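You operate a simulated robot arm through the tools that you are given. There is no shell and no other tool. Be economical: measure what you need, move in short steps, check, and stop when the job is done.

You run a simulated robot arm. Do the job below in one go: nothing can be reset, and whatever is moved stays where it is left.

Task
Put the beige pad on the wall shelf over the prep bench. Then open the top drawer of the measuring bench, fetch the small white cube from the inside of the top drawer of the measuring bench and set it in the teal tub, then shut the drawer. Then fetch the grey cube marked "C1" from the top of the measuring bench and set it on the grey pressure chart. The order counts.

Only the result counts: the job must be done as asked and must still hold three seconds after the hand-in. Knocking over, shifting, dropping, spilling or breaking anything else fails it.

Robot
A 7-joint arm with a fingered hand on a trunk, on a base that drives. Base frame: it is fixed to the floor where the robot stands at the start and does not move with it; the origin is under the middle of the robot, x ahead of it, y to its left, z up; the surface under the hand at the start is at about z = 88. Readings come in cm, degrees, newtons and seconds.
With the tool pointing down near the work surface it reaches from about 40 to 72 cm from the robot's upright axis, wherever it stands. Its first joint turns from -166.0 to 166.0 degrees. Places, roughly: beige pad (9x6x6 cm) [60, 20, 90]; grey cube [150, 0, 100]; pressure chart [150, 25, 100]; small white cube (4x4x5 cm) [160, 0, 80]; teal tub (18x13x8 cm) [360, 60, 30]; top drawer of the measuring bench [160, 20, 80]; wall shelf over the prep bench (100x16 cm) [-194, 56, 138]. Payload 3.4 kg.
Tool frame: the origin (TCP) lies between the finger pads and is the grasp point; the fingertips stand 2.5 cm ahead of it; z points along the fingers, y is the line along which they close. Largest opening 8.8 cm; the body of the gripper starts 2.9 cm behind the TCP. The gripper is a hand of 3 fingers: y runs from the thumb to the fingers, the wrist lies at [-1.3, -10.6, -17.4] in the tool frame, and closing takes about 1.5 s.
Orientation is that of the tool frame in the base frame, as a unit quaternion [x, y, z, w]. With the fingers straight down and the wrist toward the robot, the tool's x, y and z point along [0, 1, 0], [1, 0, 0] and [0, 0, -1] of the base frame.

Tools
- The arm moves only by the tool apply_moves. Its argument "plan" is a list of rows, each a list of 2 entries, a list of its own where there are three numbers: the shift along the tool's x, y, z in cm, then the turn, a rotation vector about the tool's x, y, z in degrees. In form: [[[tx, ty, tz], [ax, ay, az]], ...]. A call has 1 to 8 rows; each row shifts and turns the commanded pose from where the row before left it, along the tool's axes as they then stand. "hand" is the gripper command, from -1 (shut) to 1 (fully open), values between in proportion, set as the call begins (left out, the last holds). Rows are played at 5 a second. More than 5 cm and 8.6 degrees between two rows, or a gripper value outside its range, and nothing of the call is played. Where a pose cannot be reached the arm comes as near as it can. A force on the tool above 40 N (or 10 N above the force at the start of the call, whichever is more), or a blocked arm, ends the call early, and 0.2 s more pass. The fingers move at their own pace (about 7.2 cm/s each) and stop on an object; they squeeze with about 33 N. The grip force told is the motor's: it shows also when the fingers shut on nothing. Time passes only in rows, and 0.2 s behind the last, so rows that do not move let the fingers close. It gives the time, the measured TCP pose, the force on the tool (base axes), the opening and the grip force at its end, in the units of the frame above (readings bear some noise), with the torque about the TCP (base axes, N m) and any sound that the robot's microphone picked up, and new pictures: "pictures" is both (left out), scene, wrist or none.
- Cameras (640 x 400 px; columns grow to the right, rows downward): "scene" is now at [2.36, 14.22, 148.81]; the picture's right is [-0.19, -0.98, 0.00], its down [-0.62, 0.12, -0.78] and it looks along [0.76, -0.15, -0.63] (base axes); focal length 266 px, centre (320, 200). "wrist" rides on the gripper at [5.8, -8.5, -9.9] in the tool frame; the picture's right is [-0.67, 0.35, -0.66], its down [-0.69, -0.63, 0.37] and it looks along [-0.29, 0.69, 0.66] (tool axes); focal length 261 px, centre (320, 200). There is no depth. A picture from a camera that has moved, and an enlarged one, comes with that camera's place and axes in the base frame and with its lens.
- lift_body(by): slides the trunk up (or, below 0, down) by that many cm; the arm and the scene camera ride with it, the base frame stays. It gives what a move gives, with no picture.
- steer(legs): drives the robot by 1 to 6 legs, each [ahead, left, turn to the left] in cm, cm and degrees, along the robot's own axes; the way and the turn of a leg run together, so that a leg with both is an arc; at most 150 cm and 180 degrees a leg. The arm and the cameras ride along, it lands a little off, and it stops where it bumps. It gives what a move gives, and a new picture of the scene camera.
- move_fingers(index, middle, thumb_bend, thumb_turn): sets how far each is bent, from 0 (flat) to 1 (curled in); at 0.3 the hand is open as for a grip, at 0.7 the pads meet at the TCP. One left out holds its place. A second passes; each finger stops where it meets its share of the squeeze, and holds until it gets a number again. A gripper value or a shape takes the hand back. It gives what a move gives, with no picture; readings hold the bend of each and the force on the fingers (four entries, about 0 where the hand has none), thumb and palm. thumb_turn goes from beside the hand (0) to across from the fingers (1), as for a grip.
- preshape(shape): the hand has 3 fingers and takes this shape, open, in about a second: jaw (thumb against the fingers, like two jaws); tri (thumb and two fingers); tip (a fingertip pinch); poke (one finger out to press); point (the index stretched); flat (the hand flat); cup (the hand cupped); fist (a fist). The gripper value then closes the fingers along that shape, each until it touches; the sizes above hold for jaw. It gives what a move gives, with no picture.
- head_to(pan, tilt): turns the head with the scene camera to pan (to the left, within 155 degrees either way) and tilt (down, from -29 to 69), counted from straight ahead of the robot. It gives what a move gives, and a new picture of the scene camera.
- zoom(camera, box): a new picture of the part [left, top, right, bottom] of that camera's present view, enlarged. It takes no simulated time.
- hand_in(): hands the job in; it is judged then, once.

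Go step by step. Nothing tells you exact positions but the pictures and the camera data: compare them with the known pose of the tool, close in by small moves and look again before you grip or let go. The budget is 165 turns and 260 pictures, counting those below and the enlarged ones. Unless the task says otherwise, let go and move clear before handing in, and close with one line.

The tools are called after "Call:" as name(argument=value, ...) on one line, values as JSON. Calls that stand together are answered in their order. apply_moves: Moves the arm, as the interface text tells. Its arguments: {"type":"object","properties":{"plan":{"type":"array","items":{"type":"array"}},"hand":{"type":"number"},"pictures":{"type":"string","enum":["both","scene","wrist","none"]}},"required":["plan"]} The other tools are called the same way: lift_body (by) slides the trunk up or down; preshape (shape) gives the hand a shape; move_fingers (index, middle, thumb_bend, thumb_turn) moves the fingers one by one; steer (legs) drives the base; head_to (pan, tilt) turns the head that bears the scene camera; zoom (camera, box) takes an enlarged picture of a part of a camera's view; hand_in () hands the job in.

At the start:

```text
t: 0.0
tool_pos: [42.4, 1.41, 113.46]
ee_rot: [0.707, 0.707, 0.0, -0.001]
contact_force: [0.5, 0.5, -0.1]
wrist_torque: [0.03, -0.04, -0.02]
gripper_width: 8.75
finger_force: 0.0
shape: jaw
bend: [0.3, 0.3, 0.3, 0.98]
finger forces: [0.0, 0.1, 0.0, 0.0, 0.0, 0.0]
trunk travel left (down, up): [-50.0, 9.0]
robot x, y, heading: [-0.17, 0.02, 0.1]
head pan, tilt: [-11.1, 39.1]
```

scene: 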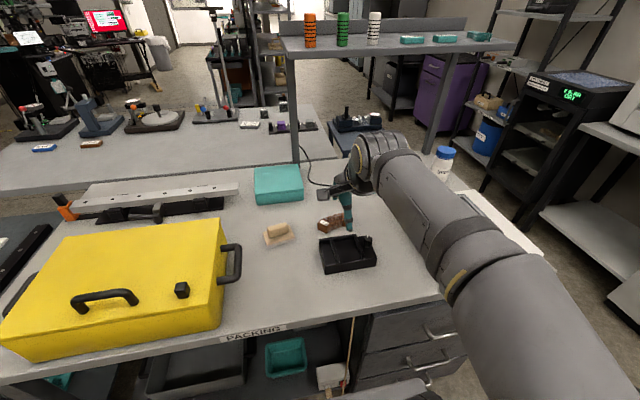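
wrist: 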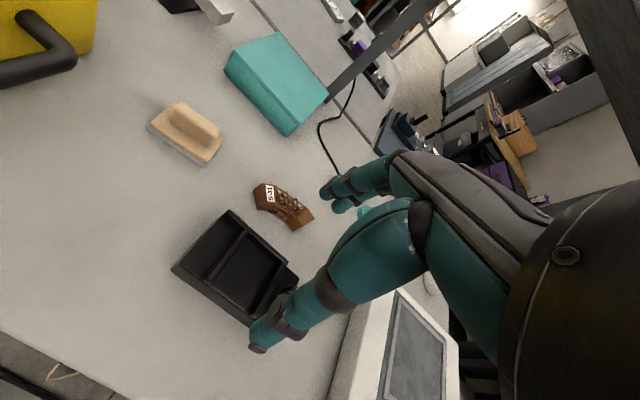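

I see the packing bench with the beige pad (a block with a raised grip) at about [59, 16, 90]. I zoom in on it before going there.

Call:
zoom(camera="scene", box=[230, 190, 390, 290])

Call:
zoom(camera="wrist", box=[120, 80, 280, 180])

```text
4.00 times, centred on (310, 240) of scene
camera zoom: at [2.36, 14.22, 148.81], right [-0.19, -0.98, 0.0], down [-0.62, 0.12, -0.78], along [0.76, -0.15, -0.63], focal length 1063 px, centre (360, 40)
```

zoom: 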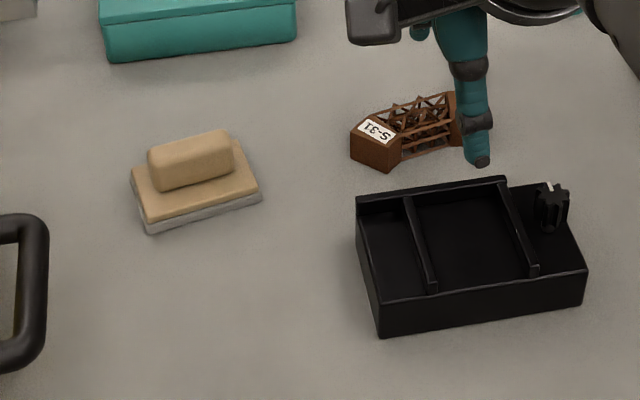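

```text
4.00 times, centred on (200, 130) of wrist
camera zoom: at [33.93, 7.26, 123.4], right [0.35, -0.67, 0.66], down [-0.63, -0.69, -0.37], along [0.69, -0.29, -0.66], focal length 1043 px, centre (800, 480)
```

zoom: 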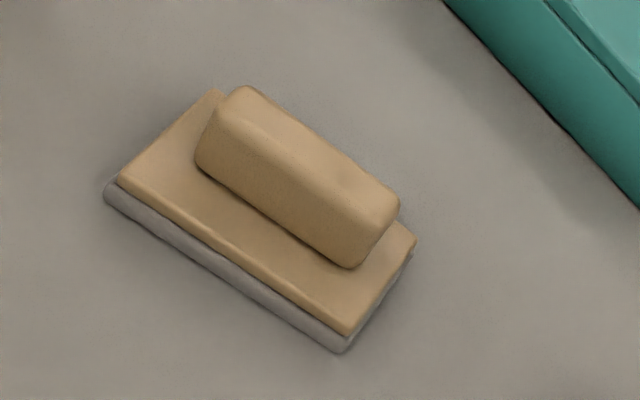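

The pad's base is about [60.2, 15.7], with its grip ridge running nearly along y, turned about 11 degrees. I move above it with the fingers set to close across the ridge.

Call:
apply_moves(plan=[[[2.9, 3.6, 1.0], [0, 0, 0]], [[2.9, 3.6, 1.0], [0, 0, 0]], [[2.9, 3.6, 1.0], [0, 0, 0]], [[2.9, 3.6, 1.0], [0, 0, 0]], [[2.7, 3.4, 1.0], [0, 0, 0]], [[0, 0, 1.5], [0, 0, -5.5]], [[0, 0, 1.5], [0, 0, -5.5]], [[0, 0, 0], [0, 0, 0]]], hand=1)

```text
t: 1.8
tool_pos: [60.17, 15.71, 105.35]
ee_rot: [0.636, 0.772, 0.0, 0.0]
contact_force: [-0.7, 0.0, -0.5]
wrist_torque: [0.03, 0.01, 0.02]
gripper_width: 8.78
finger_force: 0.1
shape: jaw
bend: [0.3, 0.3, 0.3, 0.98]
finger forces: [0.0, 0.0, 0.0, 0.0, 0.0, 0.0]
trunk travel left (down, up): [-50.0, 9.0]
robot x, y, heading: [0.41, -0.3, 0.2]
head pan, tilt: [-11.1, 39.1]
camera scene: at [2.38, 14.23, 148.81], right [-0.19, -0.98, 0.0], down [-0.62, 0.12, -0.78], along [0.76, -0.15, -0.63], focal length 266 px, centre (320, 200)
camera wrist: at [50.78, 19.81, 115.34], right [0.47, -0.59, 0.66], down [-0.49, -0.79, -0.37], along [0.74, -0.15, -0.66], focal length 261 px, centre (320, 200)
```

scene: 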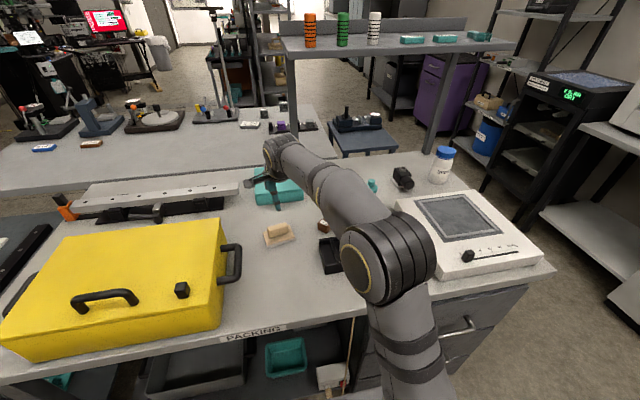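
wrist: 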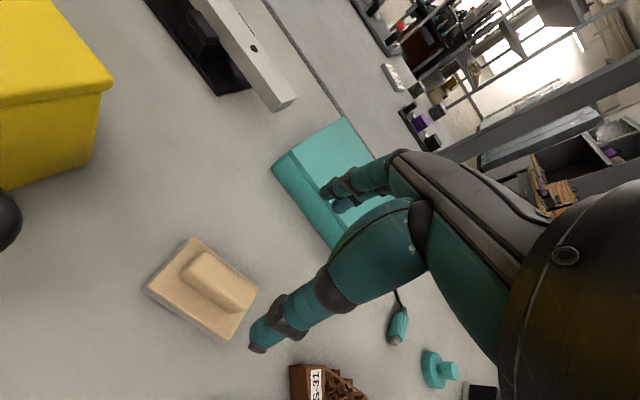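

Call:
zoom(camera="wrist", box=[120, 220, 280, 320])

Call:
zoom(camera="scene", box=[230, 170, 350, 245])

```text
4.00 times, centred on (200, 270) of wrist
camera zoom: at [50.78, 19.81, 115.34], right [0.47, -0.59, 0.66], down [-0.49, -0.79, -0.37], along [0.74, -0.15, -0.66], focal length 1043 px, centre (800, -80)
```

zoom: 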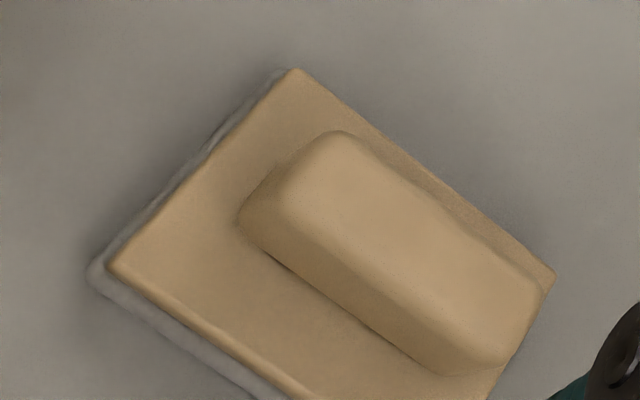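

```text
5.33 times, centred on (290, 208) of scene
camera zoom: at [2.38, 14.23, 148.81], right [-0.19, -0.98, 0.0], down [-0.62, 0.12, -0.78], along [0.76, -0.15, -0.63], focal length 1417 px, centre (480, 160)
```

zoom: 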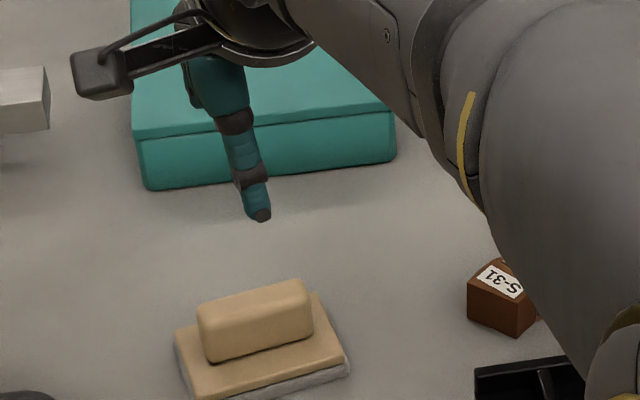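

Call:
apply_moves(plan=[[[0.2, -0.8, 3.0], [0, 0, 0]], [[0, 0, 3.0], [0, 0, 0]], [[0, 0, 2.5], [0, 0, 0]], [[0, 0, 0], [0, 0, 0]]])

```text
t: 2.8
tool_pos: [59.43, 15.78, 96.93]
ee_rot: [0.636, 0.772, 0.0, 0.001]
contact_force: [0.3, 0.0, -0.9]
wrist_torque: [0.0, 0.0, 0.01]
gripper_width: 8.75
finger_force: 0.1
shape: jaw
bend: [0.3, 0.3, 0.3, 0.98]
finger forces: [0.0, 0.0, 0.0, 0.0, 0.0, 0.0]
trunk travel left (down, up): [-50.0, 9.0]
robot x, y, heading: [-0.19, -0.02, 0.2]
head pan, tilt: [-11.1, 39.1]
camera scene: at [2.37, 14.23, 148.81], right [-0.19, -0.98, 0.0], down [-0.62, 0.12, -0.78], along [0.76, -0.15, -0.63], focal length 266 px, centre (320, 200)
camera wrist: at [49.94, 19.91, 106.82], right [0.47, -0.59, 0.66], down [-0.49, -0.79, -0.37], along [0.74, -0.15, -0.66], focal length 261 px, centre (320, 200)
```

scene: 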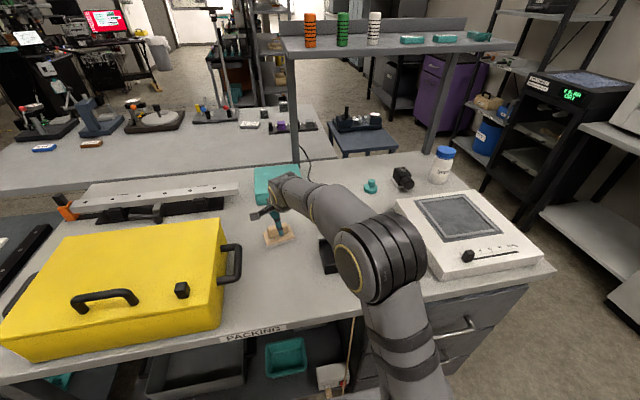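
wrist: 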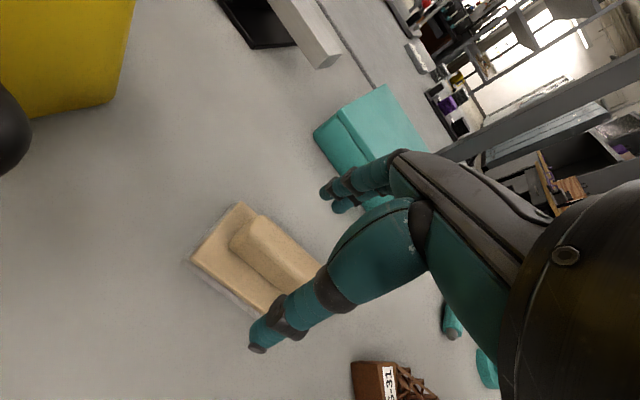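

Call:
apply_moves(plan=[[[0, 0, 1.7], [0, 0, 0]], [[0, 0, 1.7], [0, 0, 0]], [[0, 0, 0], [0, 0, 0]]])

Call:
zoom(camera="scene", box=[220, 170, 340, 245])

```text
t: 3.6
tool_pos: [59.54, 15.87, 93.42]
ee_rot: [0.637, 0.771, -0.001, 0.001]
contact_force: [0.6, -0.3, -0.7]
wrist_torque: [0.01, 0.0, 0.0]
gripper_width: 8.78
finger_force: 0.1
shape: jaw
bend: [0.3, 0.3, 0.3, 0.98]
finger forces: [0.1, 0.0, 0.0, 0.0, 0.0, 0.1]
trunk travel left (down, up): [-50.0, 9.0]
robot x, y, heading: [0.35, 0.06, -0.1]
head pan, tilt: [-11.1, 39.1]
camera scene: at [2.37, 14.23, 148.81], right [-0.19, -0.98, 0.0], down [-0.62, 0.12, -0.78], along [0.76, -0.15, -0.63], focal length 266 px, centre (320, 200)
camera wrist: at [49.95, 19.92, 103.43], right [0.47, -0.59, 0.66], down [-0.49, -0.79, -0.37], along [0.74, -0.15, -0.66], focal length 261 px, centre (320, 200)
```

scene: 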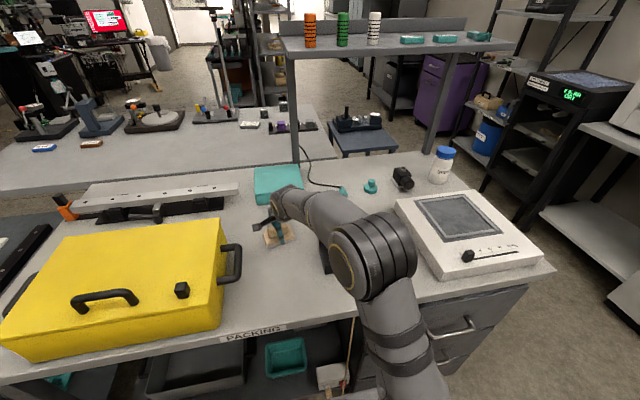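
wrist: 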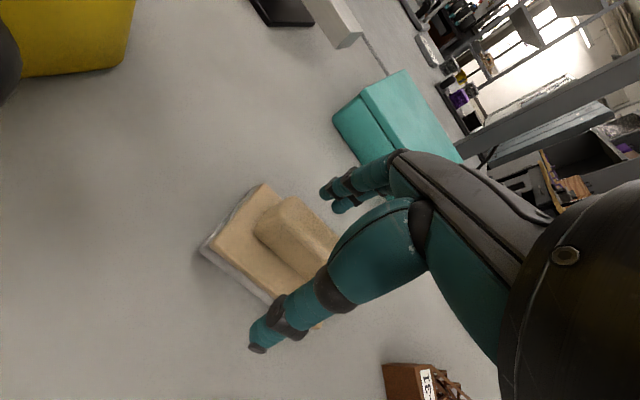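

```text
5.33 times, centred on (280, 208) of scene
camera zoom: at [2.37, 14.23, 148.81], right [-0.19, -0.98, 0.0], down [-0.62, 0.12, -0.78], along [0.76, -0.15, -0.63], focal length 1417 px, centre (533, 160)
```

zoom: 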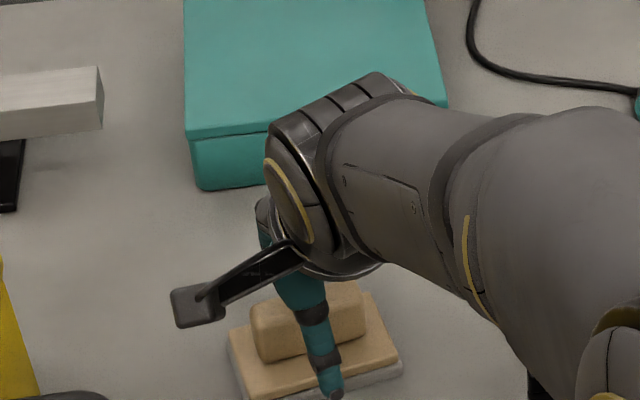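

The fingers straddle the ridge near its middle, so I close on it.

Call:
apply_moves(plan=[[[0, 0, 0], [0, 0, 0]], [[0, 0, 0], [0, 0, 0]], [[0, 0, 0], [0, 0, 0]], [[0, 0, 0], [0, 0, 0]], [[0, 0, 0], [0, 0, 0]], [[0, 0, 0], [0, 0, 0]], [[0, 0, 0], [0, 0, 0]], [[0, 0, 0], [0, 0, 0]]], hand=-1, pictures="wrist")

```text
t: 5.4
tool_pos: [59.47, 15.74, 93.45]
ee_rot: [0.636, 0.772, 0.0, 0.0]
contact_force: [-0.1, -0.6, -0.2]
wrist_torque: [-0.01, 0.0, -0.02]
gripper_width: 1.62
finger_force: 33.3
shape: jaw
bend: [0.73, 0.6, 0.75, 1.0]
finger forces: [19.4, 10.3, 0.0, 0.0, 29.7, 0.0]
trunk travel left (down, up): [-50.0, 9.0]
robot x, y, heading: [0.04, -0.22, 0.1]
head pan, tilt: [-11.1, 39.1]
camera wrist: at [49.96, 19.92, 103.44], right [0.47, -0.59, 0.66], down [-0.49, -0.79, -0.37], along [0.74, -0.15, -0.66], focal length 261 px, centre (320, 200)
```

wrist: 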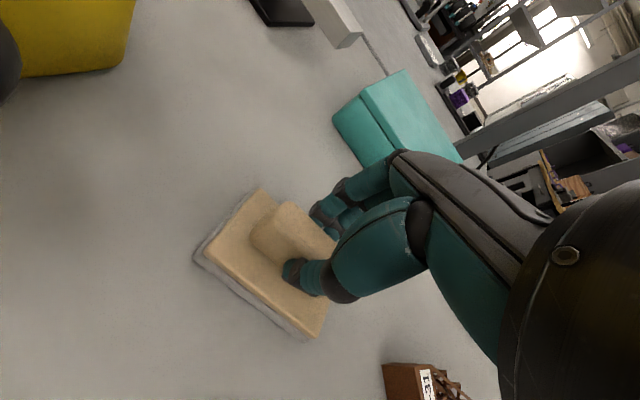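

It is gripped; I lift it and look.

Call:
apply_moves(plan=[[[0, 0, -2], [0, 0, 0]], [[0, 0, -4], [0, 0, 0]], [[0, 0, -4], [0, 0, 0]], [[0, 0, -4], [0, 0, 0]], [[0, 0, -4], [0, 0, 0]], [[0, 0, 0], [0, 0, 0]]])

```text
t: 6.8
tool_pos: [59.44, 15.78, 111.52]
ee_rot: [0.637, 0.771, 0.0, 0.001]
contact_force: [0.3, 0.0, -0.4]
wrist_torque: [0.0, -0.01, 0.02]
gripper_width: 1.64
finger_force: 32.6
shape: jaw
bend: [0.73, 0.6, 0.75, 1.0]
finger forces: [19.3, 10.3, 0.1, 0.0, 29.7, 0.0]
trunk travel left (down, up): [-50.0, 9.0]
robot x, y, heading: [0.17, -0.24, 0.1]
head pan, tilt: [-11.1, 39.1]
camera scene: at [2.37, 14.23, 148.81], right [-0.19, -0.98, 0.0], down [-0.62, 0.12, -0.78], along [0.76, -0.15, -0.63], focal length 266 px, centre (320, 200)
camera wrist: at [49.96, 19.89, 121.48], right [0.47, -0.59, 0.66], down [-0.49, -0.79, -0.37], along [0.74, -0.15, -0.66], focal length 261 px, centre (320, 200)
```

scene: 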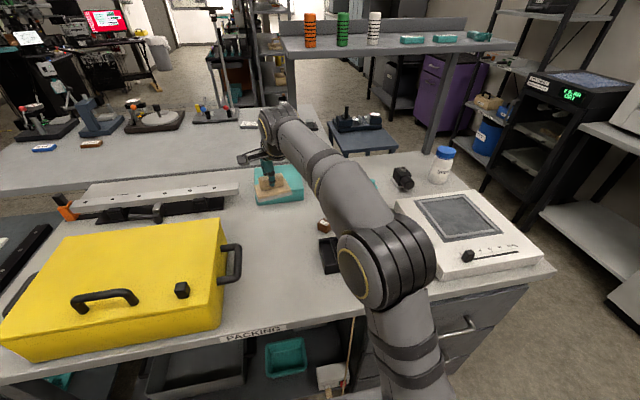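
wrist: 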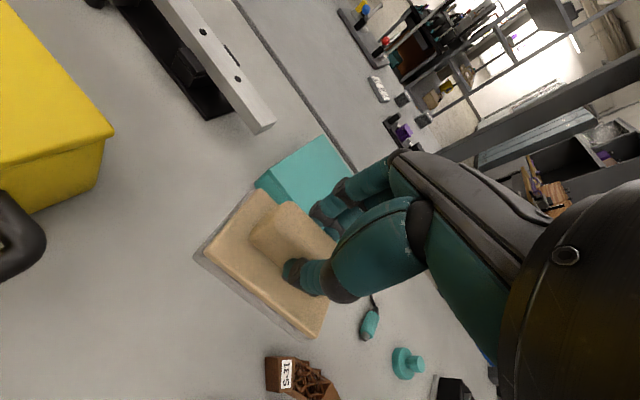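

The pad is held well clear. I look behind toward the wall shelf before driving.

Call:
head_to(pan=150, tilt=15)

Call:
head_to(pan=80, tilt=35)

Call:
head_to(pan=-90, tilt=35)

```text
t: 9.3
tool_pos: [59.49, 15.8, 111.55]
ee_rot: [0.636, 0.772, 0.0, 0.0]
contact_force: [-0.2, -0.1, -0.5]
wrist_torque: [0.02, 0.0, -0.03]
gripper_width: 1.65
finger_force: 32.9
shape: jaw
bend: [0.73, 0.6, 0.75, 1.0]
finger forces: [19.4, 10.3, 0.0, 0.1, 29.7, 0.0]
trunk travel left (down, up): [-50.0, 9.0]
robot x, y, heading: [-0.13, -0.05, -0.2]
head pan, tilt: [150.0, 15.0]
camera scene: at [-14.11, 20.55, 152.64], right [0.5, 0.87, 0.0], down [0.22, -0.13, -0.97], along [-0.84, 0.48, -0.26], focal length 266 px, centre (320, 200)
```

scene: 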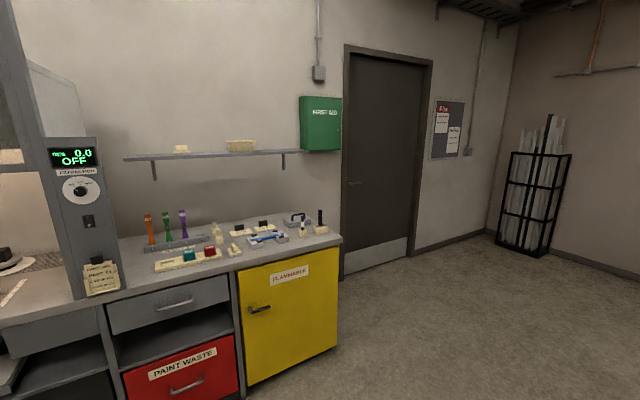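

```text
t: 10.7
tool_pos: [59.45, 15.64, 111.57]
ee_rot: [0.636, 0.772, -0.001, -0.001]
contact_force: [0.3, 0.4, -0.6]
wrist_torque: [0.02, -0.02, -0.01]
gripper_width: 1.61
finger_force: 32.8
shape: jaw
bend: [0.73, 0.6, 0.75, 1.0]
finger forces: [19.3, 10.3, 0.1, 0.0, 29.7, 0.0]
trunk travel left (down, up): [-50.0, 9.0]
robot x, y, heading: [0.19, 0.11, 0.2]
head pan, tilt: [80.0, 35.0]
camera scene: at [-4.5, 24.55, 149.44], right [0.98, -0.17, 0.0], down [-0.1, -0.56, -0.82], along [0.14, 0.81, -0.57], focal length 266 px, centre (320, 200)
```

scene: 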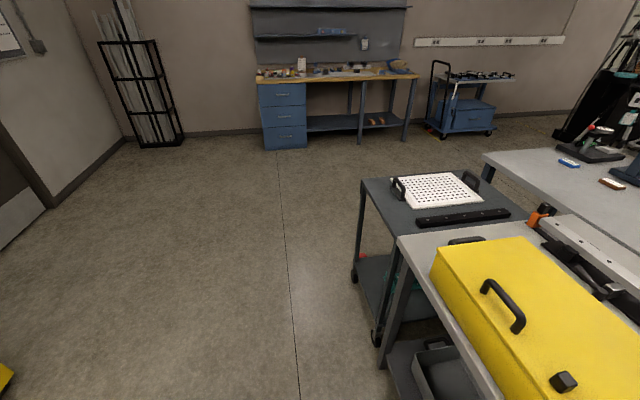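

```text
t: 13.3
tool_pos: [59.5, 15.73, 111.61]
ee_rot: [0.636, 0.772, 0.0, 0.0]
contact_force: [-0.4, 1.3, -0.9]
wrist_torque: [0.01, 0.0, 0.04]
gripper_width: 1.63
finger_force: 33.3
shape: jaw
bend: [0.73, 0.6, 0.75, 1.0]
finger forces: [19.4, 10.3, 0.1, 0.0, 29.7, 0.0]
trunk travel left (down, up): [-50.0, 9.0]
robot x, y, heading: [-0.23, -0.09, 0.1]
head pan, tilt: [-90.0, 35.0]
camera scene: at [-6.02, 7.07, 149.44], right [-1.0, 0.0, 0.0], down [0.0, 0.57, -0.82], along [0.0, -0.82, -0.57], focal length 266 px, centre (320, 200)
```

scene: 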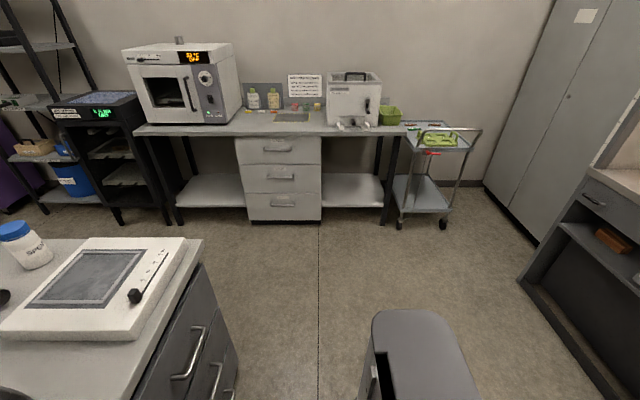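

The shelf runs about y 4 to 108 at x −186 to −202, with items near y 28 and 63 and a first-aid box just past its right end. The prep bench is too deep to reach over from the front. I plan to stand by its right-hand end near (-140, 138) and reach in diagonally; first I raise the trunk, back off and pull the arm in.

Call:
lift_body(by=9)

Call:
steer(legs=[[-55, 0, 0], [0, 100, 0]])

```text
t: 14.5
tool_pos: [59.55, 15.7, 120.52]
ee_rot: [0.637, 0.771, 0.0, 0.0]
contact_force: [0.1, 0.2, -0.2]
wrist_torque: [0.03, 0.01, 0.01]
gripper_width: 1.61
finger_force: 32.7
shape: jaw
bend: [0.73, 0.6, 0.75, 1.0]
finger forces: [19.4, 10.3, 0.0, 0.0, 29.7, 0.0]
trunk travel left (down, up): [-59.0, 0.0]
robot x, y, heading: [0.12, 0.19, -0.2]
head pan, tilt: [-90.0, 35.0]
```

```text
t: 22.4
tool_pos: [4.69, 115.57, 120.48]
ee_rot: [0.636, 0.771, -0.001, 0.0]
contact_force: [0.5, -0.2, -1.0]
wrist_torque: [-0.01, 0.0, -0.02]
gripper_width: 1.62
finger_force: 33.5
shape: jaw
bend: [0.73, 0.6, 0.75, 1.0]
finger forces: [19.4, 10.2, 0.0, 0.0, 29.8, 0.0]
trunk travel left (down, up): [-59.0, 0.0]
robot x, y, heading: [-55.18, 99.87, -0.0]
head pan, tilt: [-90.0, 35.0]
camera scene: at [-60.88, 106.9, 158.44], right [-1.0, 0.0, 0.0], down [0.0, 0.57, -0.82], along [0.0, -0.82, -0.57], focal length 266 px, centre (320, 200)
```

scene: 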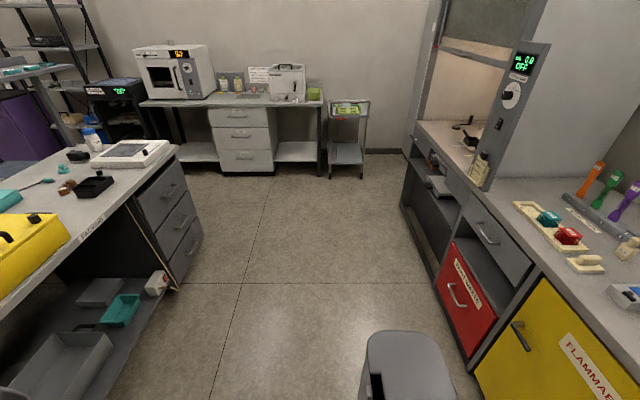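

Call:
steer(legs=[[0, 0, 170], [0, 0, 45]])

Call:
head_to(pan=10, tilt=25)

```text
t: 31.9
tool_pos: [-94.56, 52.93, 120.41]
ee_rot: [0.927, -0.376, 0.0, 0.0]
contact_force: [0.1, 0.6, -0.3]
wrist_torque: [0.03, 0.01, 0.0]
gripper_width: 1.6
finger_force: 33.3
shape: jaw
bend: [0.73, 0.61, 0.75, 1.0]
finger forces: [19.2, 10.0, 0.0, 0.1, 29.0, 0.0]
trunk travel left (down, up): [-59.0, 0.0]
robot x, y, heading: [-54.88, 99.86, -145.1]
head pan, tilt: [-90.0, 35.0]
camera scene: at [-45.95, 97.55, 158.44], right [0.82, 0.57, 0.0], down [0.33, -0.47, -0.82], along [-0.47, 0.67, -0.57], focal length 266 px, centre (320, 200)
```

scene: 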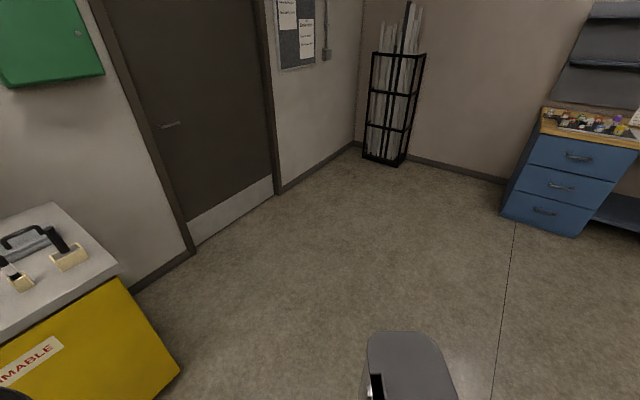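

```text
t: 33.6
tool_pos: [-94.78, 52.83, 120.59]
ee_rot: [0.927, -0.375, 0.0, 0.0]
contact_force: [0.1, -0.1, -0.7]
wrist_torque: [0.02, 0.03, 0.0]
gripper_width: 1.59
finger_force: 32.5
shape: jaw
bend: [0.73, 0.61, 0.75, 1.0]
finger forces: [19.1, 10.0, 0.1, 0.0, 28.9, 0.1]
trunk travel left (down, up): [-59.0, 0.0]
robot x, y, heading: [-54.55, 100.08, -144.9]
head pan, tilt: [10.0, 25.0]
camera scene: at [-47.46, 83.83, 160.02], right [-0.7, 0.71, 0.0], down [0.3, 0.3, -0.91], along [-0.64, -0.64, -0.42], focal length 266 px, centre (320, 200)
```

scene: 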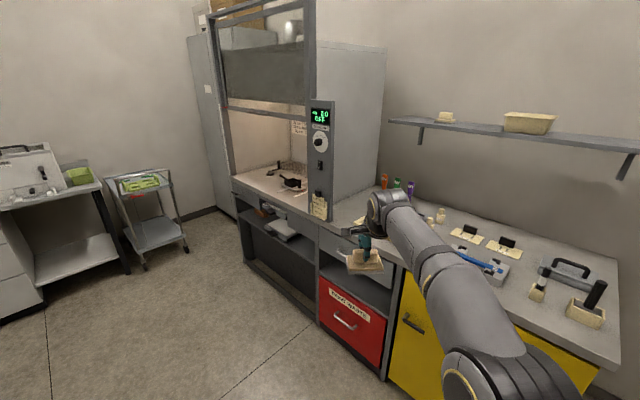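

The arm is clear. I raise the hand to about z 152 in free space to check this height is reachable before driving in.

Call:
apply_moves(plan=[[[0, 0, -5], [0, 0, 0]], [[0, 0, -5], [0, 0, 0]], [[0, 0, -5], [0, 0, 0]], [[0, 0, -5], [0, 0, 0]], [[0, 0, -5], [0, 0, 0]], [[0, 0, -5], [0, 0, 0]], [[0, 0, -1.5], [0, 0, 0]], [[0, 0, 0], [0, 0, 0]]])

```text
t: 35.4
tool_pos: [-90.24, 57.98, 137.01]
ee_rot: [0.927, -0.375, 0.0, 0.0]
contact_force: [0.5, 0.0, -1.0]
wrist_torque: [0.02, 0.02, 0.0]
gripper_width: 1.58
finger_force: 33.3
shape: jaw
bend: [0.73, 0.61, 0.75, 1.0]
finger forces: [19.2, 10.0, 0.0, 0.0, 29.2, 0.0]
out of reach, approached as far as the arm can: row 2, 3, 4, 5, 6, 7
trunk travel left (down, up): [-59.0, 0.0]
robot x, y, heading: [-54.66, 99.71, -145.3]
head pan, tilt: [10.0, 25.0]
camera scene: at [-47.43, 83.85, 160.02], right [-0.71, 0.71, 0.0], down [0.3, 0.3, -0.91], along [-0.64, -0.64, -0.42], focal length 266 px, centre (320, 200)
camera wrist: at [-80.3, 60.14, 147.01], right [-0.72, 0.22, 0.66], down [-0.05, 0.93, -0.37], along [-0.69, -0.3, -0.66], focal length 261 px, centre (320, 200)
```

scene: 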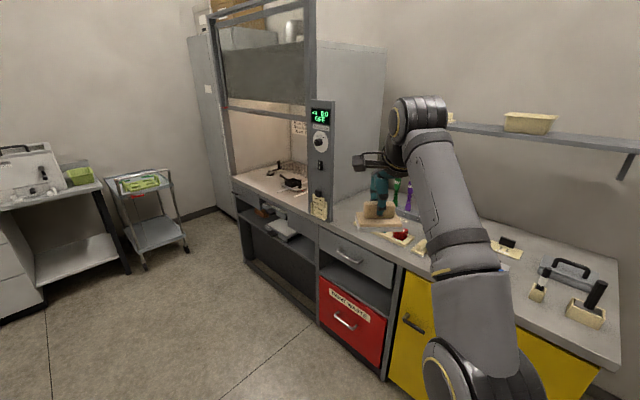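
wrist: 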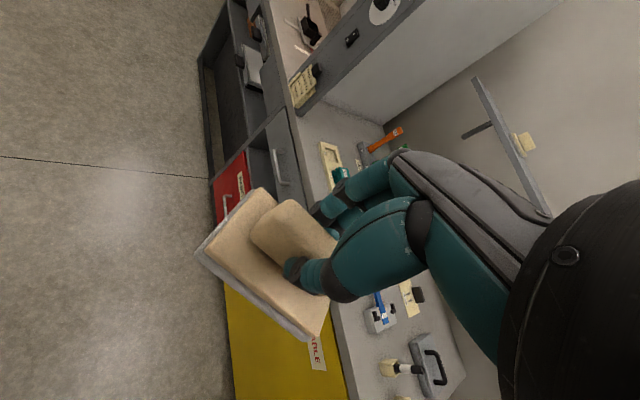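

At 55 cm radius the hand reaches only z 137. I probe how high it goes nearer to the body.

Call:
apply_moves(plan=[[[0, -5, 0], [0, 0, 0]], [[0, -5, 0], [0, 0, 0]], [[0, 0, 0], [0, 0, 0]], [[0, 0, 0], [0, 0, 0]]], pictures="none")

```text
t: 36.4
tool_pos: [-83.36, 65.12, 137.19]
ee_rot: [0.927, -0.375, 0.0, 0.0]
contact_force: [-0.5, -0.3, -1.0]
wrist_torque: [0.01, 0.01, 0.01]
gripper_width: 1.62
finger_force: 33.1
shape: jaw
bend: [0.73, 0.61, 0.75, 1.0]
finger forces: [19.1, 9.8, 0.0, 0.1, 29.0, 0.0]
trunk travel left (down, up): [-59.0, 0.0]
robot x, y, heading: [-55.11, 99.92, -145.1]
head pan, tilt: [10.0, 25.0]
```

Call:
apply_moves(plan=[[[0, 0, -4], [0, 0, 0]], [[0, 0, -4], [0, 0, 0]], [[0, 0, -4], [0, 0, 0]], [[0, 0, -4], [0, 0, 0]], [[0, 0, 0], [0, 0, 0]]], pictures="none")

```text
t: 37.6
tool_pos: [-83.27, 65.01, 143.89]
ee_rot: [0.927, -0.376, 0.0, 0.0]
contact_force: [-0.1, -0.3, -1.0]
wrist_torque: [0.03, 0.0, -0.02]
gripper_width: 1.6
finger_force: 32.5
shape: jaw
bend: [0.73, 0.61, 0.75, 1.0]
finger forces: [19.1, 9.9, 0.1, 0.0, 29.1, 0.1]
out of reach, approached as far as the arm can: row 2, 3, 4
trunk travel left (down, up): [-59.0, 0.0]
robot x, y, heading: [-54.95, 99.82, -144.9]
head pan, tilt: [10.0, 25.0]
```

Pointing straight down is too short here, but pitching the hand about 38 degrees lowers the wrist enough. I drive to the right of the bench end first, arm kept short.

Call:
steer(legs=[[0, -60, 0], [41, -30, 0]])

Call:
head_to(pan=15, tilt=15)

```text
t: 43.6
tool_pos: [-168.9, 115.73, 144.06]
ee_rot: [0.926, -0.378, 0.0, 0.0]
contact_force: [0.4, -0.2, -0.4]
wrist_torque: [-0.01, -0.01, 0.0]
gripper_width: 1.57
finger_force: 32.7
shape: jaw
bend: [0.73, 0.61, 0.75, 1.0]
finger forces: [19.1, 9.9, 0.0, 0.0, 29.0, 0.1]
trunk travel left (down, up): [-59.0, 0.0]
robot x, y, heading: [-140.06, 150.28, -145.4]
head pan, tilt: [10.0, 25.0]
camera scene: at [-132.84, 134.36, 160.02], right [-0.7, 0.71, 0.0], down [0.3, 0.3, -0.91], along [-0.65, -0.64, -0.42], focal length 266 px, centre (320, 200)
```

scene: 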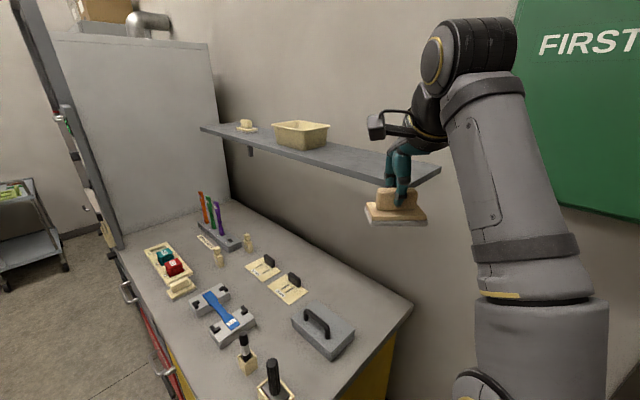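

```text
t: 44.3
tool_pos: [-168.9, 115.72, 144.08]
ee_rot: [0.926, -0.378, 0.0, -0.001]
contact_force: [0.0, -0.3, 0.6]
wrist_torque: [0.01, -0.01, 0.01]
gripper_width: 1.58
finger_force: 32.8
shape: jaw
bend: [0.73, 0.61, 0.75, 1.0]
finger forces: [19.1, 10.0, 0.0, 0.0, 29.1, 0.0]
trunk travel left (down, up): [-59.0, 0.0]
robot x, y, heading: [-139.86, 150.55, -145.4]
head pan, tilt: [15.0, 15.0]
camera scene: at [-132.28, 133.71, 161.63], right [-0.76, 0.65, 0.0], down [0.17, 0.2, -0.97], along [-0.63, -0.74, -0.26], focal length 266 px, centre (320, 200)
```

scene: 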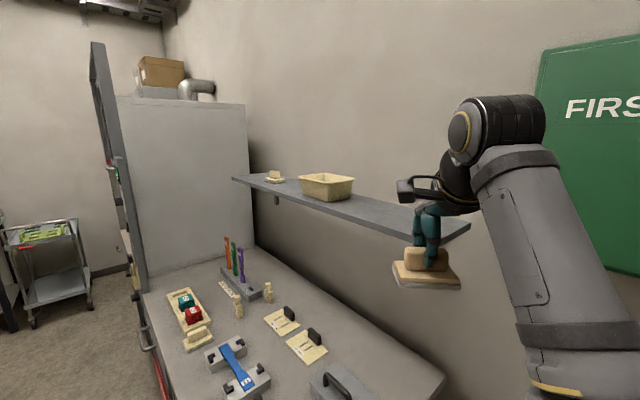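

The shelf measures z 138, front edge x −186.5, right end y 109. I pitch the hand 38 degrees and raise it.

Call:
apply_moves(plan=[[[0, 0, 0], [-7.6, 0, 0]], [[0, 0, 0], [-7.6, 0, 0]], [[0, 0, 0], [-7.6, 0, 0]], [[0, 0, 0], [-7.6, 0, 0]], [[0, 0, 0], [-7.6, 0, 0]], [[0, 3.0, -3.9], [0, 0, 0]], [[0, 0, 0], [0, 0, 0]]])

```text
t: 45.9
tool_pos: [-168.81, 115.87, 149.15]
ee_rot: [0.875, -0.357, -0.123, 0.301]
contact_force: [-0.6, -0.1, -1.0]
wrist_torque: [-0.01, -0.02, 0.01]
gripper_width: 1.6
finger_force: 32.8
shape: jaw
bend: [0.73, 0.61, 0.75, 1.0]
finger forces: [19.0, 9.9, 0.1, 0.0, 29.2, 0.1]
trunk travel left (down, up): [-59.0, 0.0]
robot x, y, heading: [-140.37, 150.63, -145.2]
head pan, tilt: [15.0, 15.0]
camera scene: at [-132.25, 133.73, 161.64], right [-0.76, 0.65, 0.0], down [0.17, 0.2, -0.97], along [-0.63, -0.74, -0.26], focal length 266 px, centre (320, 200)
camera wrist: at [-155.77, 120.99, 151.67], right [-0.39, 0.56, 0.73], down [-0.3, 0.67, -0.68], along [-0.87, -0.48, -0.09], focal length 261 px, centre (320, 200)
```

scene: 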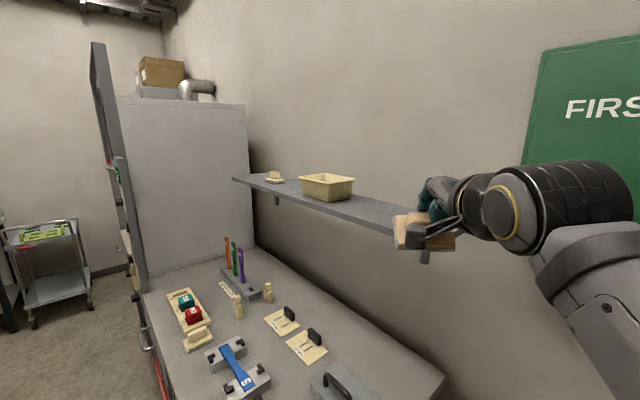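
wrist: 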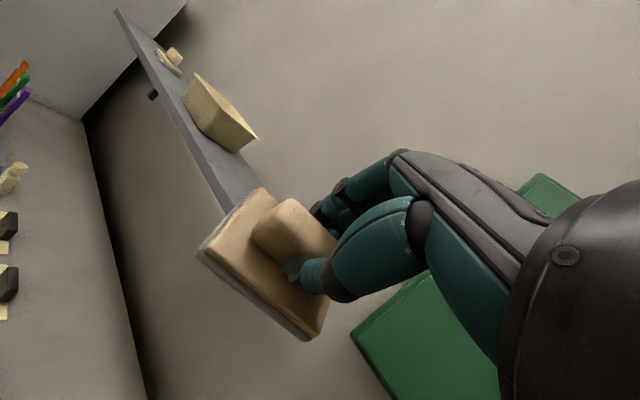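

Call:
steer(legs=[[14.4, 1.6, 0]])

```text
t: 47.3
tool_pos: [-180.07, 106.16, 149.07]
ee_rot: [0.875, -0.358, -0.123, 0.301]
contact_force: [0.0, -0.5, -1.2]
wrist_torque: [0.0, -0.04, 0.02]
gripper_width: 1.62
finger_force: 32.9
shape: jaw
bend: [0.73, 0.61, 0.75, 1.0]
finger forces: [18.9, 9.8, 0.0, 0.1, 29.1, 0.0]
trunk travel left (down, up): [-59.0, 0.0]
robot x, y, heading: [-151.1, 140.98, -145.6]
head pan, tilt: [15.0, 15.0]
camera scene: at [-143.48, 124.03, 161.63], right [-0.76, 0.65, 0.0], down [0.17, 0.2, -0.97], along [-0.63, -0.73, -0.26], focal length 266 px, centre (320, 200)
```

scene: 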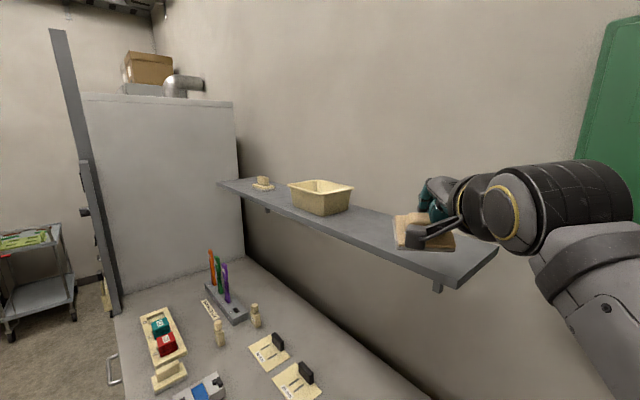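

Call:
apply_moves(plan=[[[-0.6, 3.05, 2.87], [0, 0, 0]], [[-0.6, 3.05, 2.87], [0, 0, 0]], [[-0.6, 3.05, 2.87], [0, 0, 0]], [[-0.6, 3.05, 2.87], [0, 0, 0]], [[0, 0, 0], [0, 0, 0]]])

```text
t: 48.5
tool_pos: [-193.24, 96.0, 147.37]
ee_rot: [0.875, -0.358, -0.124, 0.301]
contact_force: [-0.8, 0.2, -0.7]
wrist_torque: [0.01, -0.01, -0.02]
gripper_width: 1.6
finger_force: 33.1
shape: jaw
bend: [0.73, 0.61, 0.75, 1.0]
finger forces: [18.9, 9.8, 0.0, 0.0, 29.0, 0.0]
trunk travel left (down, up): [-59.0, 0.0]
robot x, y, heading: [-150.96, 140.74, -145.3]
head pan, tilt: [15.0, 15.0]
camera scene: at [-143.32, 124.17, 161.64], right [-0.76, 0.65, 0.0], down [0.17, 0.2, -0.97], along [-0.63, -0.74, -0.26], focal length 266 px, centre (320, 200)
camera wrist: at [-180.24, 101.22, 149.98], right [-0.39, 0.56, 0.73], down [-0.3, 0.67, -0.68], along [-0.87, -0.48, -0.09], focal length 261 px, centre (320, 200)
```

scene: 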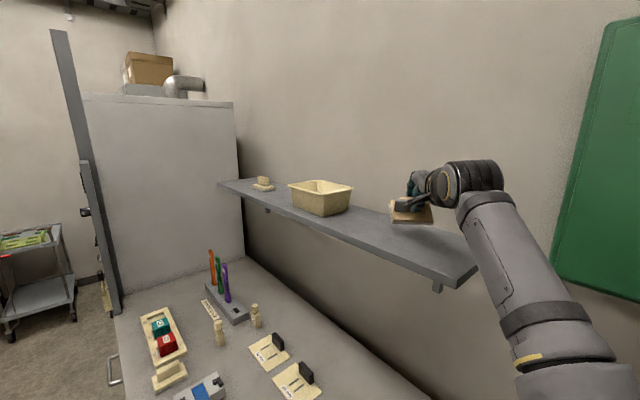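
wrist: 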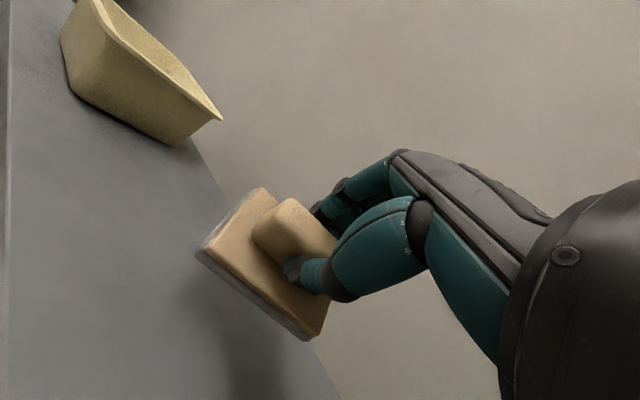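

Call:
apply_moves(plan=[[[1.8, -1.4, -1.1], [0, 0, 0]], [[0, -0.9, 1.2], [0, 0, 0]], [[0, 0, 0], [4, 0, 0]], [[0, 0, 0], [4, 0, 0]], [[0, 0, 0], [0, 0, 0]]])

```text
t: 49.7
tool_pos: [-190.73, 96.08, 145.92]
ee_rot: [0.895, -0.365, -0.098, 0.239]
contact_force: [-0.5, 0.1, -1.3]
wrist_torque: [-0.01, -0.02, -0.03]
gripper_width: 1.57
finger_force: 32.7
shape: jaw
bend: [0.73, 0.61, 0.75, 1.0]
finger forces: [18.9, 9.8, 0.0, 0.0, 28.8, 0.0]
trunk travel left (down, up): [-59.0, 0.0]
robot x, y, heading: [-150.76, 140.7, -145.7]
head pan, tilt: [15.0, 15.0]
camera scene: at [-143.36, 124.13, 161.64], right [-0.76, 0.65, 0.0], down [0.17, 0.2, -0.97], along [-0.63, -0.74, -0.26], focal length 266 px, centre (320, 200)
camera wrist: at [-178.12, 100.83, 150.31], right [-0.46, 0.49, 0.74], down [-0.23, 0.74, -0.63], along [-0.86, -0.47, -0.23], focal length 261 px, centre (320, 200)
```

scene: 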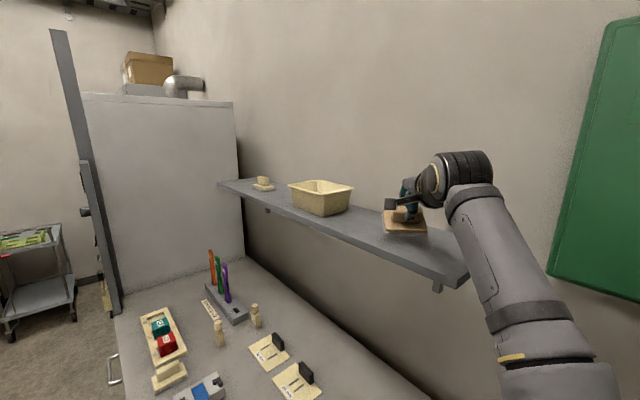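
wrist: 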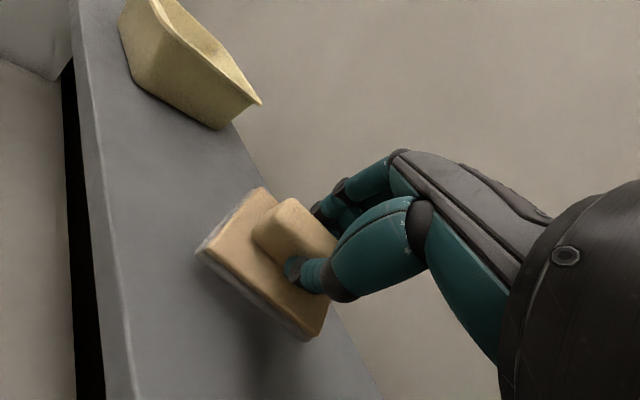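

Call:
apply_moves(plan=[[[0, 0, 0], [4, 0, 0]], [[0, -0.44, 0.9], [0, 0, 0]], [[0, -0.22, 0.45], [4, 0, 0]], [[0, 0, 0], [0, 0, 0]]])

```text
t: 50.7
tool_pos: [-190.11, 96.36, 143.57]
ee_rot: [0.908, -0.372, -0.072, 0.177]
contact_force: [-3.7, -2.3, 10.5]
wrist_torque: [0.0, 0.06, 0.0]
gripper_width: 1.77
finger_force: 33.2
shape: jaw
bend: [0.73, 0.58, 0.79, 1.0]
finger forces: [24.2, 13.7, 0.0, 0.1, 32.0, 0.0]
out of reach, approached as far as the arm can: row 1
trunk travel left (down, up): [-59.0, 0.0]
robot x, y, heading: [-151.42, 140.8, -145.5]
head pan, tilt: [15.0, 15.0]
camera scene: at [-143.35, 124.17, 161.65], right [-0.76, 0.65, 0.0], down [0.17, 0.2, -0.97], along [-0.63, -0.74, -0.26], focal length 266 px, centre (320, 200)
camera wrist: at [-177.87, 100.59, 149.53], right [-0.53, 0.41, 0.74], down [-0.18, 0.8, -0.58], along [-0.83, -0.44, -0.35], focal length 261 px, centre (320, 200)
```

scene: 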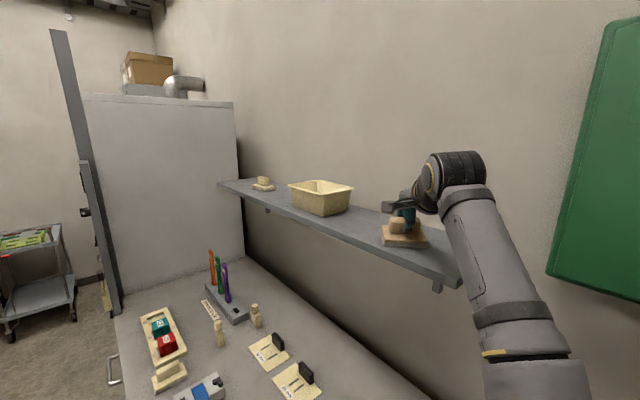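
wrist: 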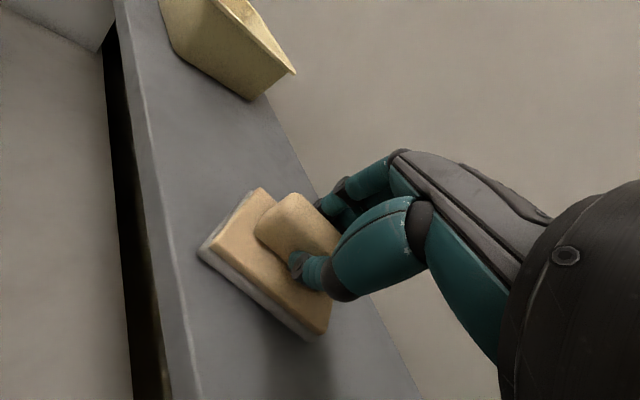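

The near edge of the pad rests on the shelf with only a 22-degree tilt, well inside the edges. I open slowly by stages.

Call:
apply_moves(plan=[[[0, 0, 0], [0, 0, 0]], [[0, 0, 0], [0, 0, 0]], [[0, 0, 0], [0, 0, 0]], [[0, 0, 0], [0, 0, 0]]], hand=-0.2)

```text
t: 51.7
tool_pos: [-190.03, 96.15, 143.49]
ee_rot: [0.908, -0.372, -0.073, 0.177]
contact_force: [-0.7, -0.1, 0.0]
wrist_torque: [0.0, -0.02, -0.05]
gripper_width: 3.48
finger_force: 0.1
shape: jaw
bend: [0.74, 0.49, 0.73, 1.0]
finger forces: [0.0, 0.0, 0.0, 0.0, 0.1, 0.0]
trunk travel left (down, up): [-59.0, 0.0]
robot x, y, heading: [-151.01, 140.92, -145.4]
head pan, tilt: [15.0, 15.0]
camera scene: at [-143.36, 124.14, 161.64], right [-0.76, 0.65, 0.0], down [0.17, 0.2, -0.97], along [-0.63, -0.74, -0.26], focal length 266 px, centre (320, 200)
camera wrist: at [-177.88, 100.54, 149.47], right [-0.53, 0.41, 0.74], down [-0.18, 0.8, -0.57], along [-0.83, -0.44, -0.35], focal length 261 px, centre (320, 200)
```

scene: 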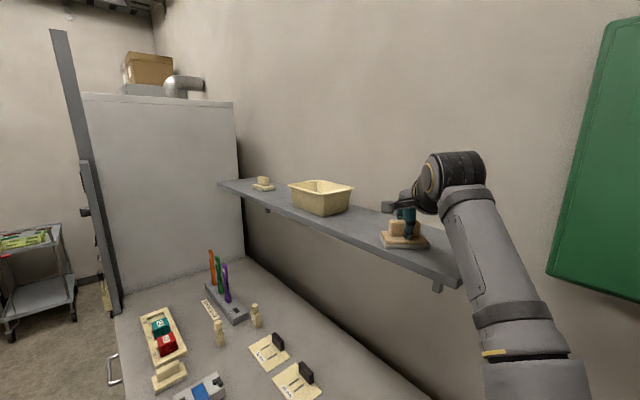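
wrist: 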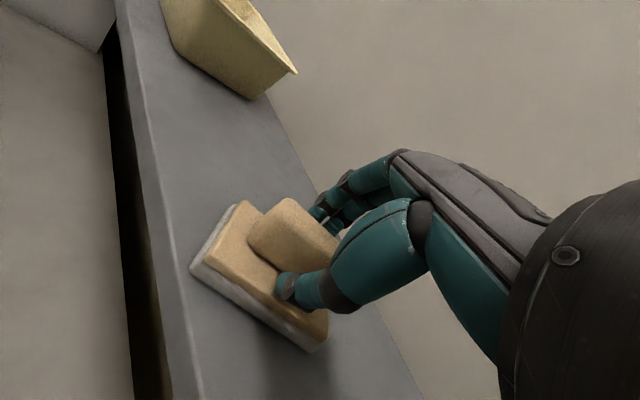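

Call:
apply_moves(plan=[[[0, 0, 0], [0, 0, 0]], [[0, 0, 0], [0, 0, 0]], [[0, 0, 0], [0, 0, 0]], [[0, 0, 0], [0, 0, 0]], [[0, 0, 0], [0, 0, 0]]], hand=1)

Call:
zoom(camera="scene", box=[350, 170, 470, 270])

```text
t: 52.9
tool_pos: [-190.17, 96.32, 143.42]
ee_rot: [0.909, -0.372, -0.071, 0.177]
contact_force: [0.0, -0.2, 0.5]
wrist_torque: [0.04, 0.01, 0.0]
gripper_width: 8.75
finger_force: 0.1
shape: jaw
bend: [0.3, 0.3, 0.3, 0.98]
finger forces: [0.0, 0.1, 0.1, 0.1, 0.0, 0.0]
trunk travel left (down, up): [-59.0, 0.0]
robot x, y, heading: [-151.28, 141.11, -145.4]
head pan, tilt: [15.0, 15.0]
camera scene: at [-143.37, 124.12, 161.64], right [-0.76, 0.65, 0.0], down [0.17, 0.2, -0.97], along [-0.63, -0.74, -0.26], focal length 266 px, centre (320, 200)
camera wrist: at [-177.89, 100.53, 149.48], right [-0.53, 0.41, 0.74], down [-0.18, 0.8, -0.57], along [-0.83, -0.44, -0.35], focal length 261 px, centre (320, 200)
```

scene: 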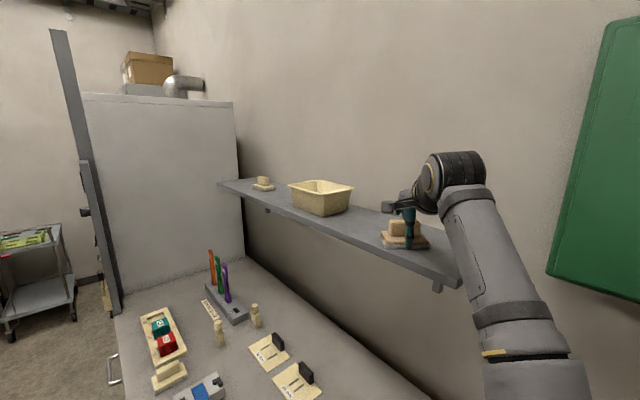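
wrist: 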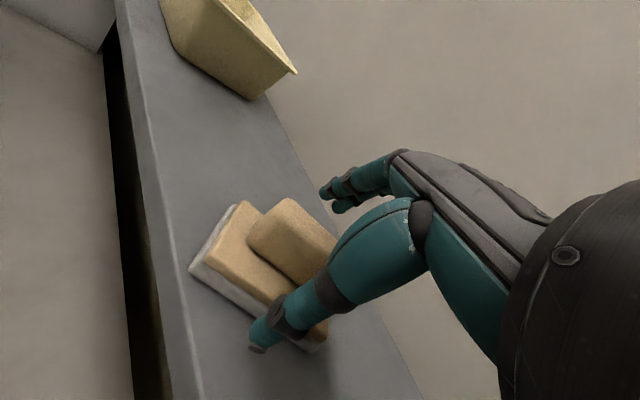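

```text
4.00 times, centred on (410, 220) of scene
camera zoom: at [-143.37, 124.12, 161.64], right [-0.76, 0.65, 0.0], down [0.17, 0.2, -0.97], along [-0.63, -0.74, -0.26], focal length 1063 px, centre (-40, 120)
```

zoom: 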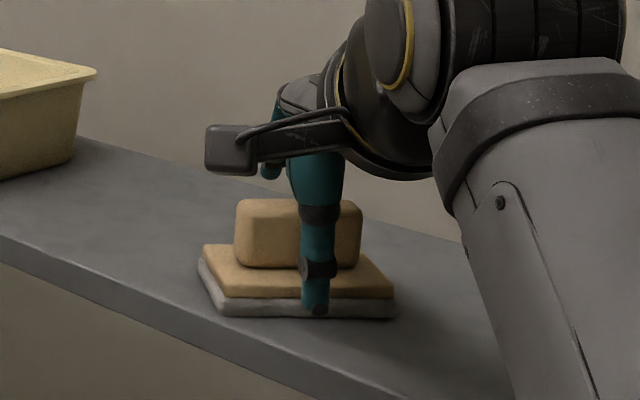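

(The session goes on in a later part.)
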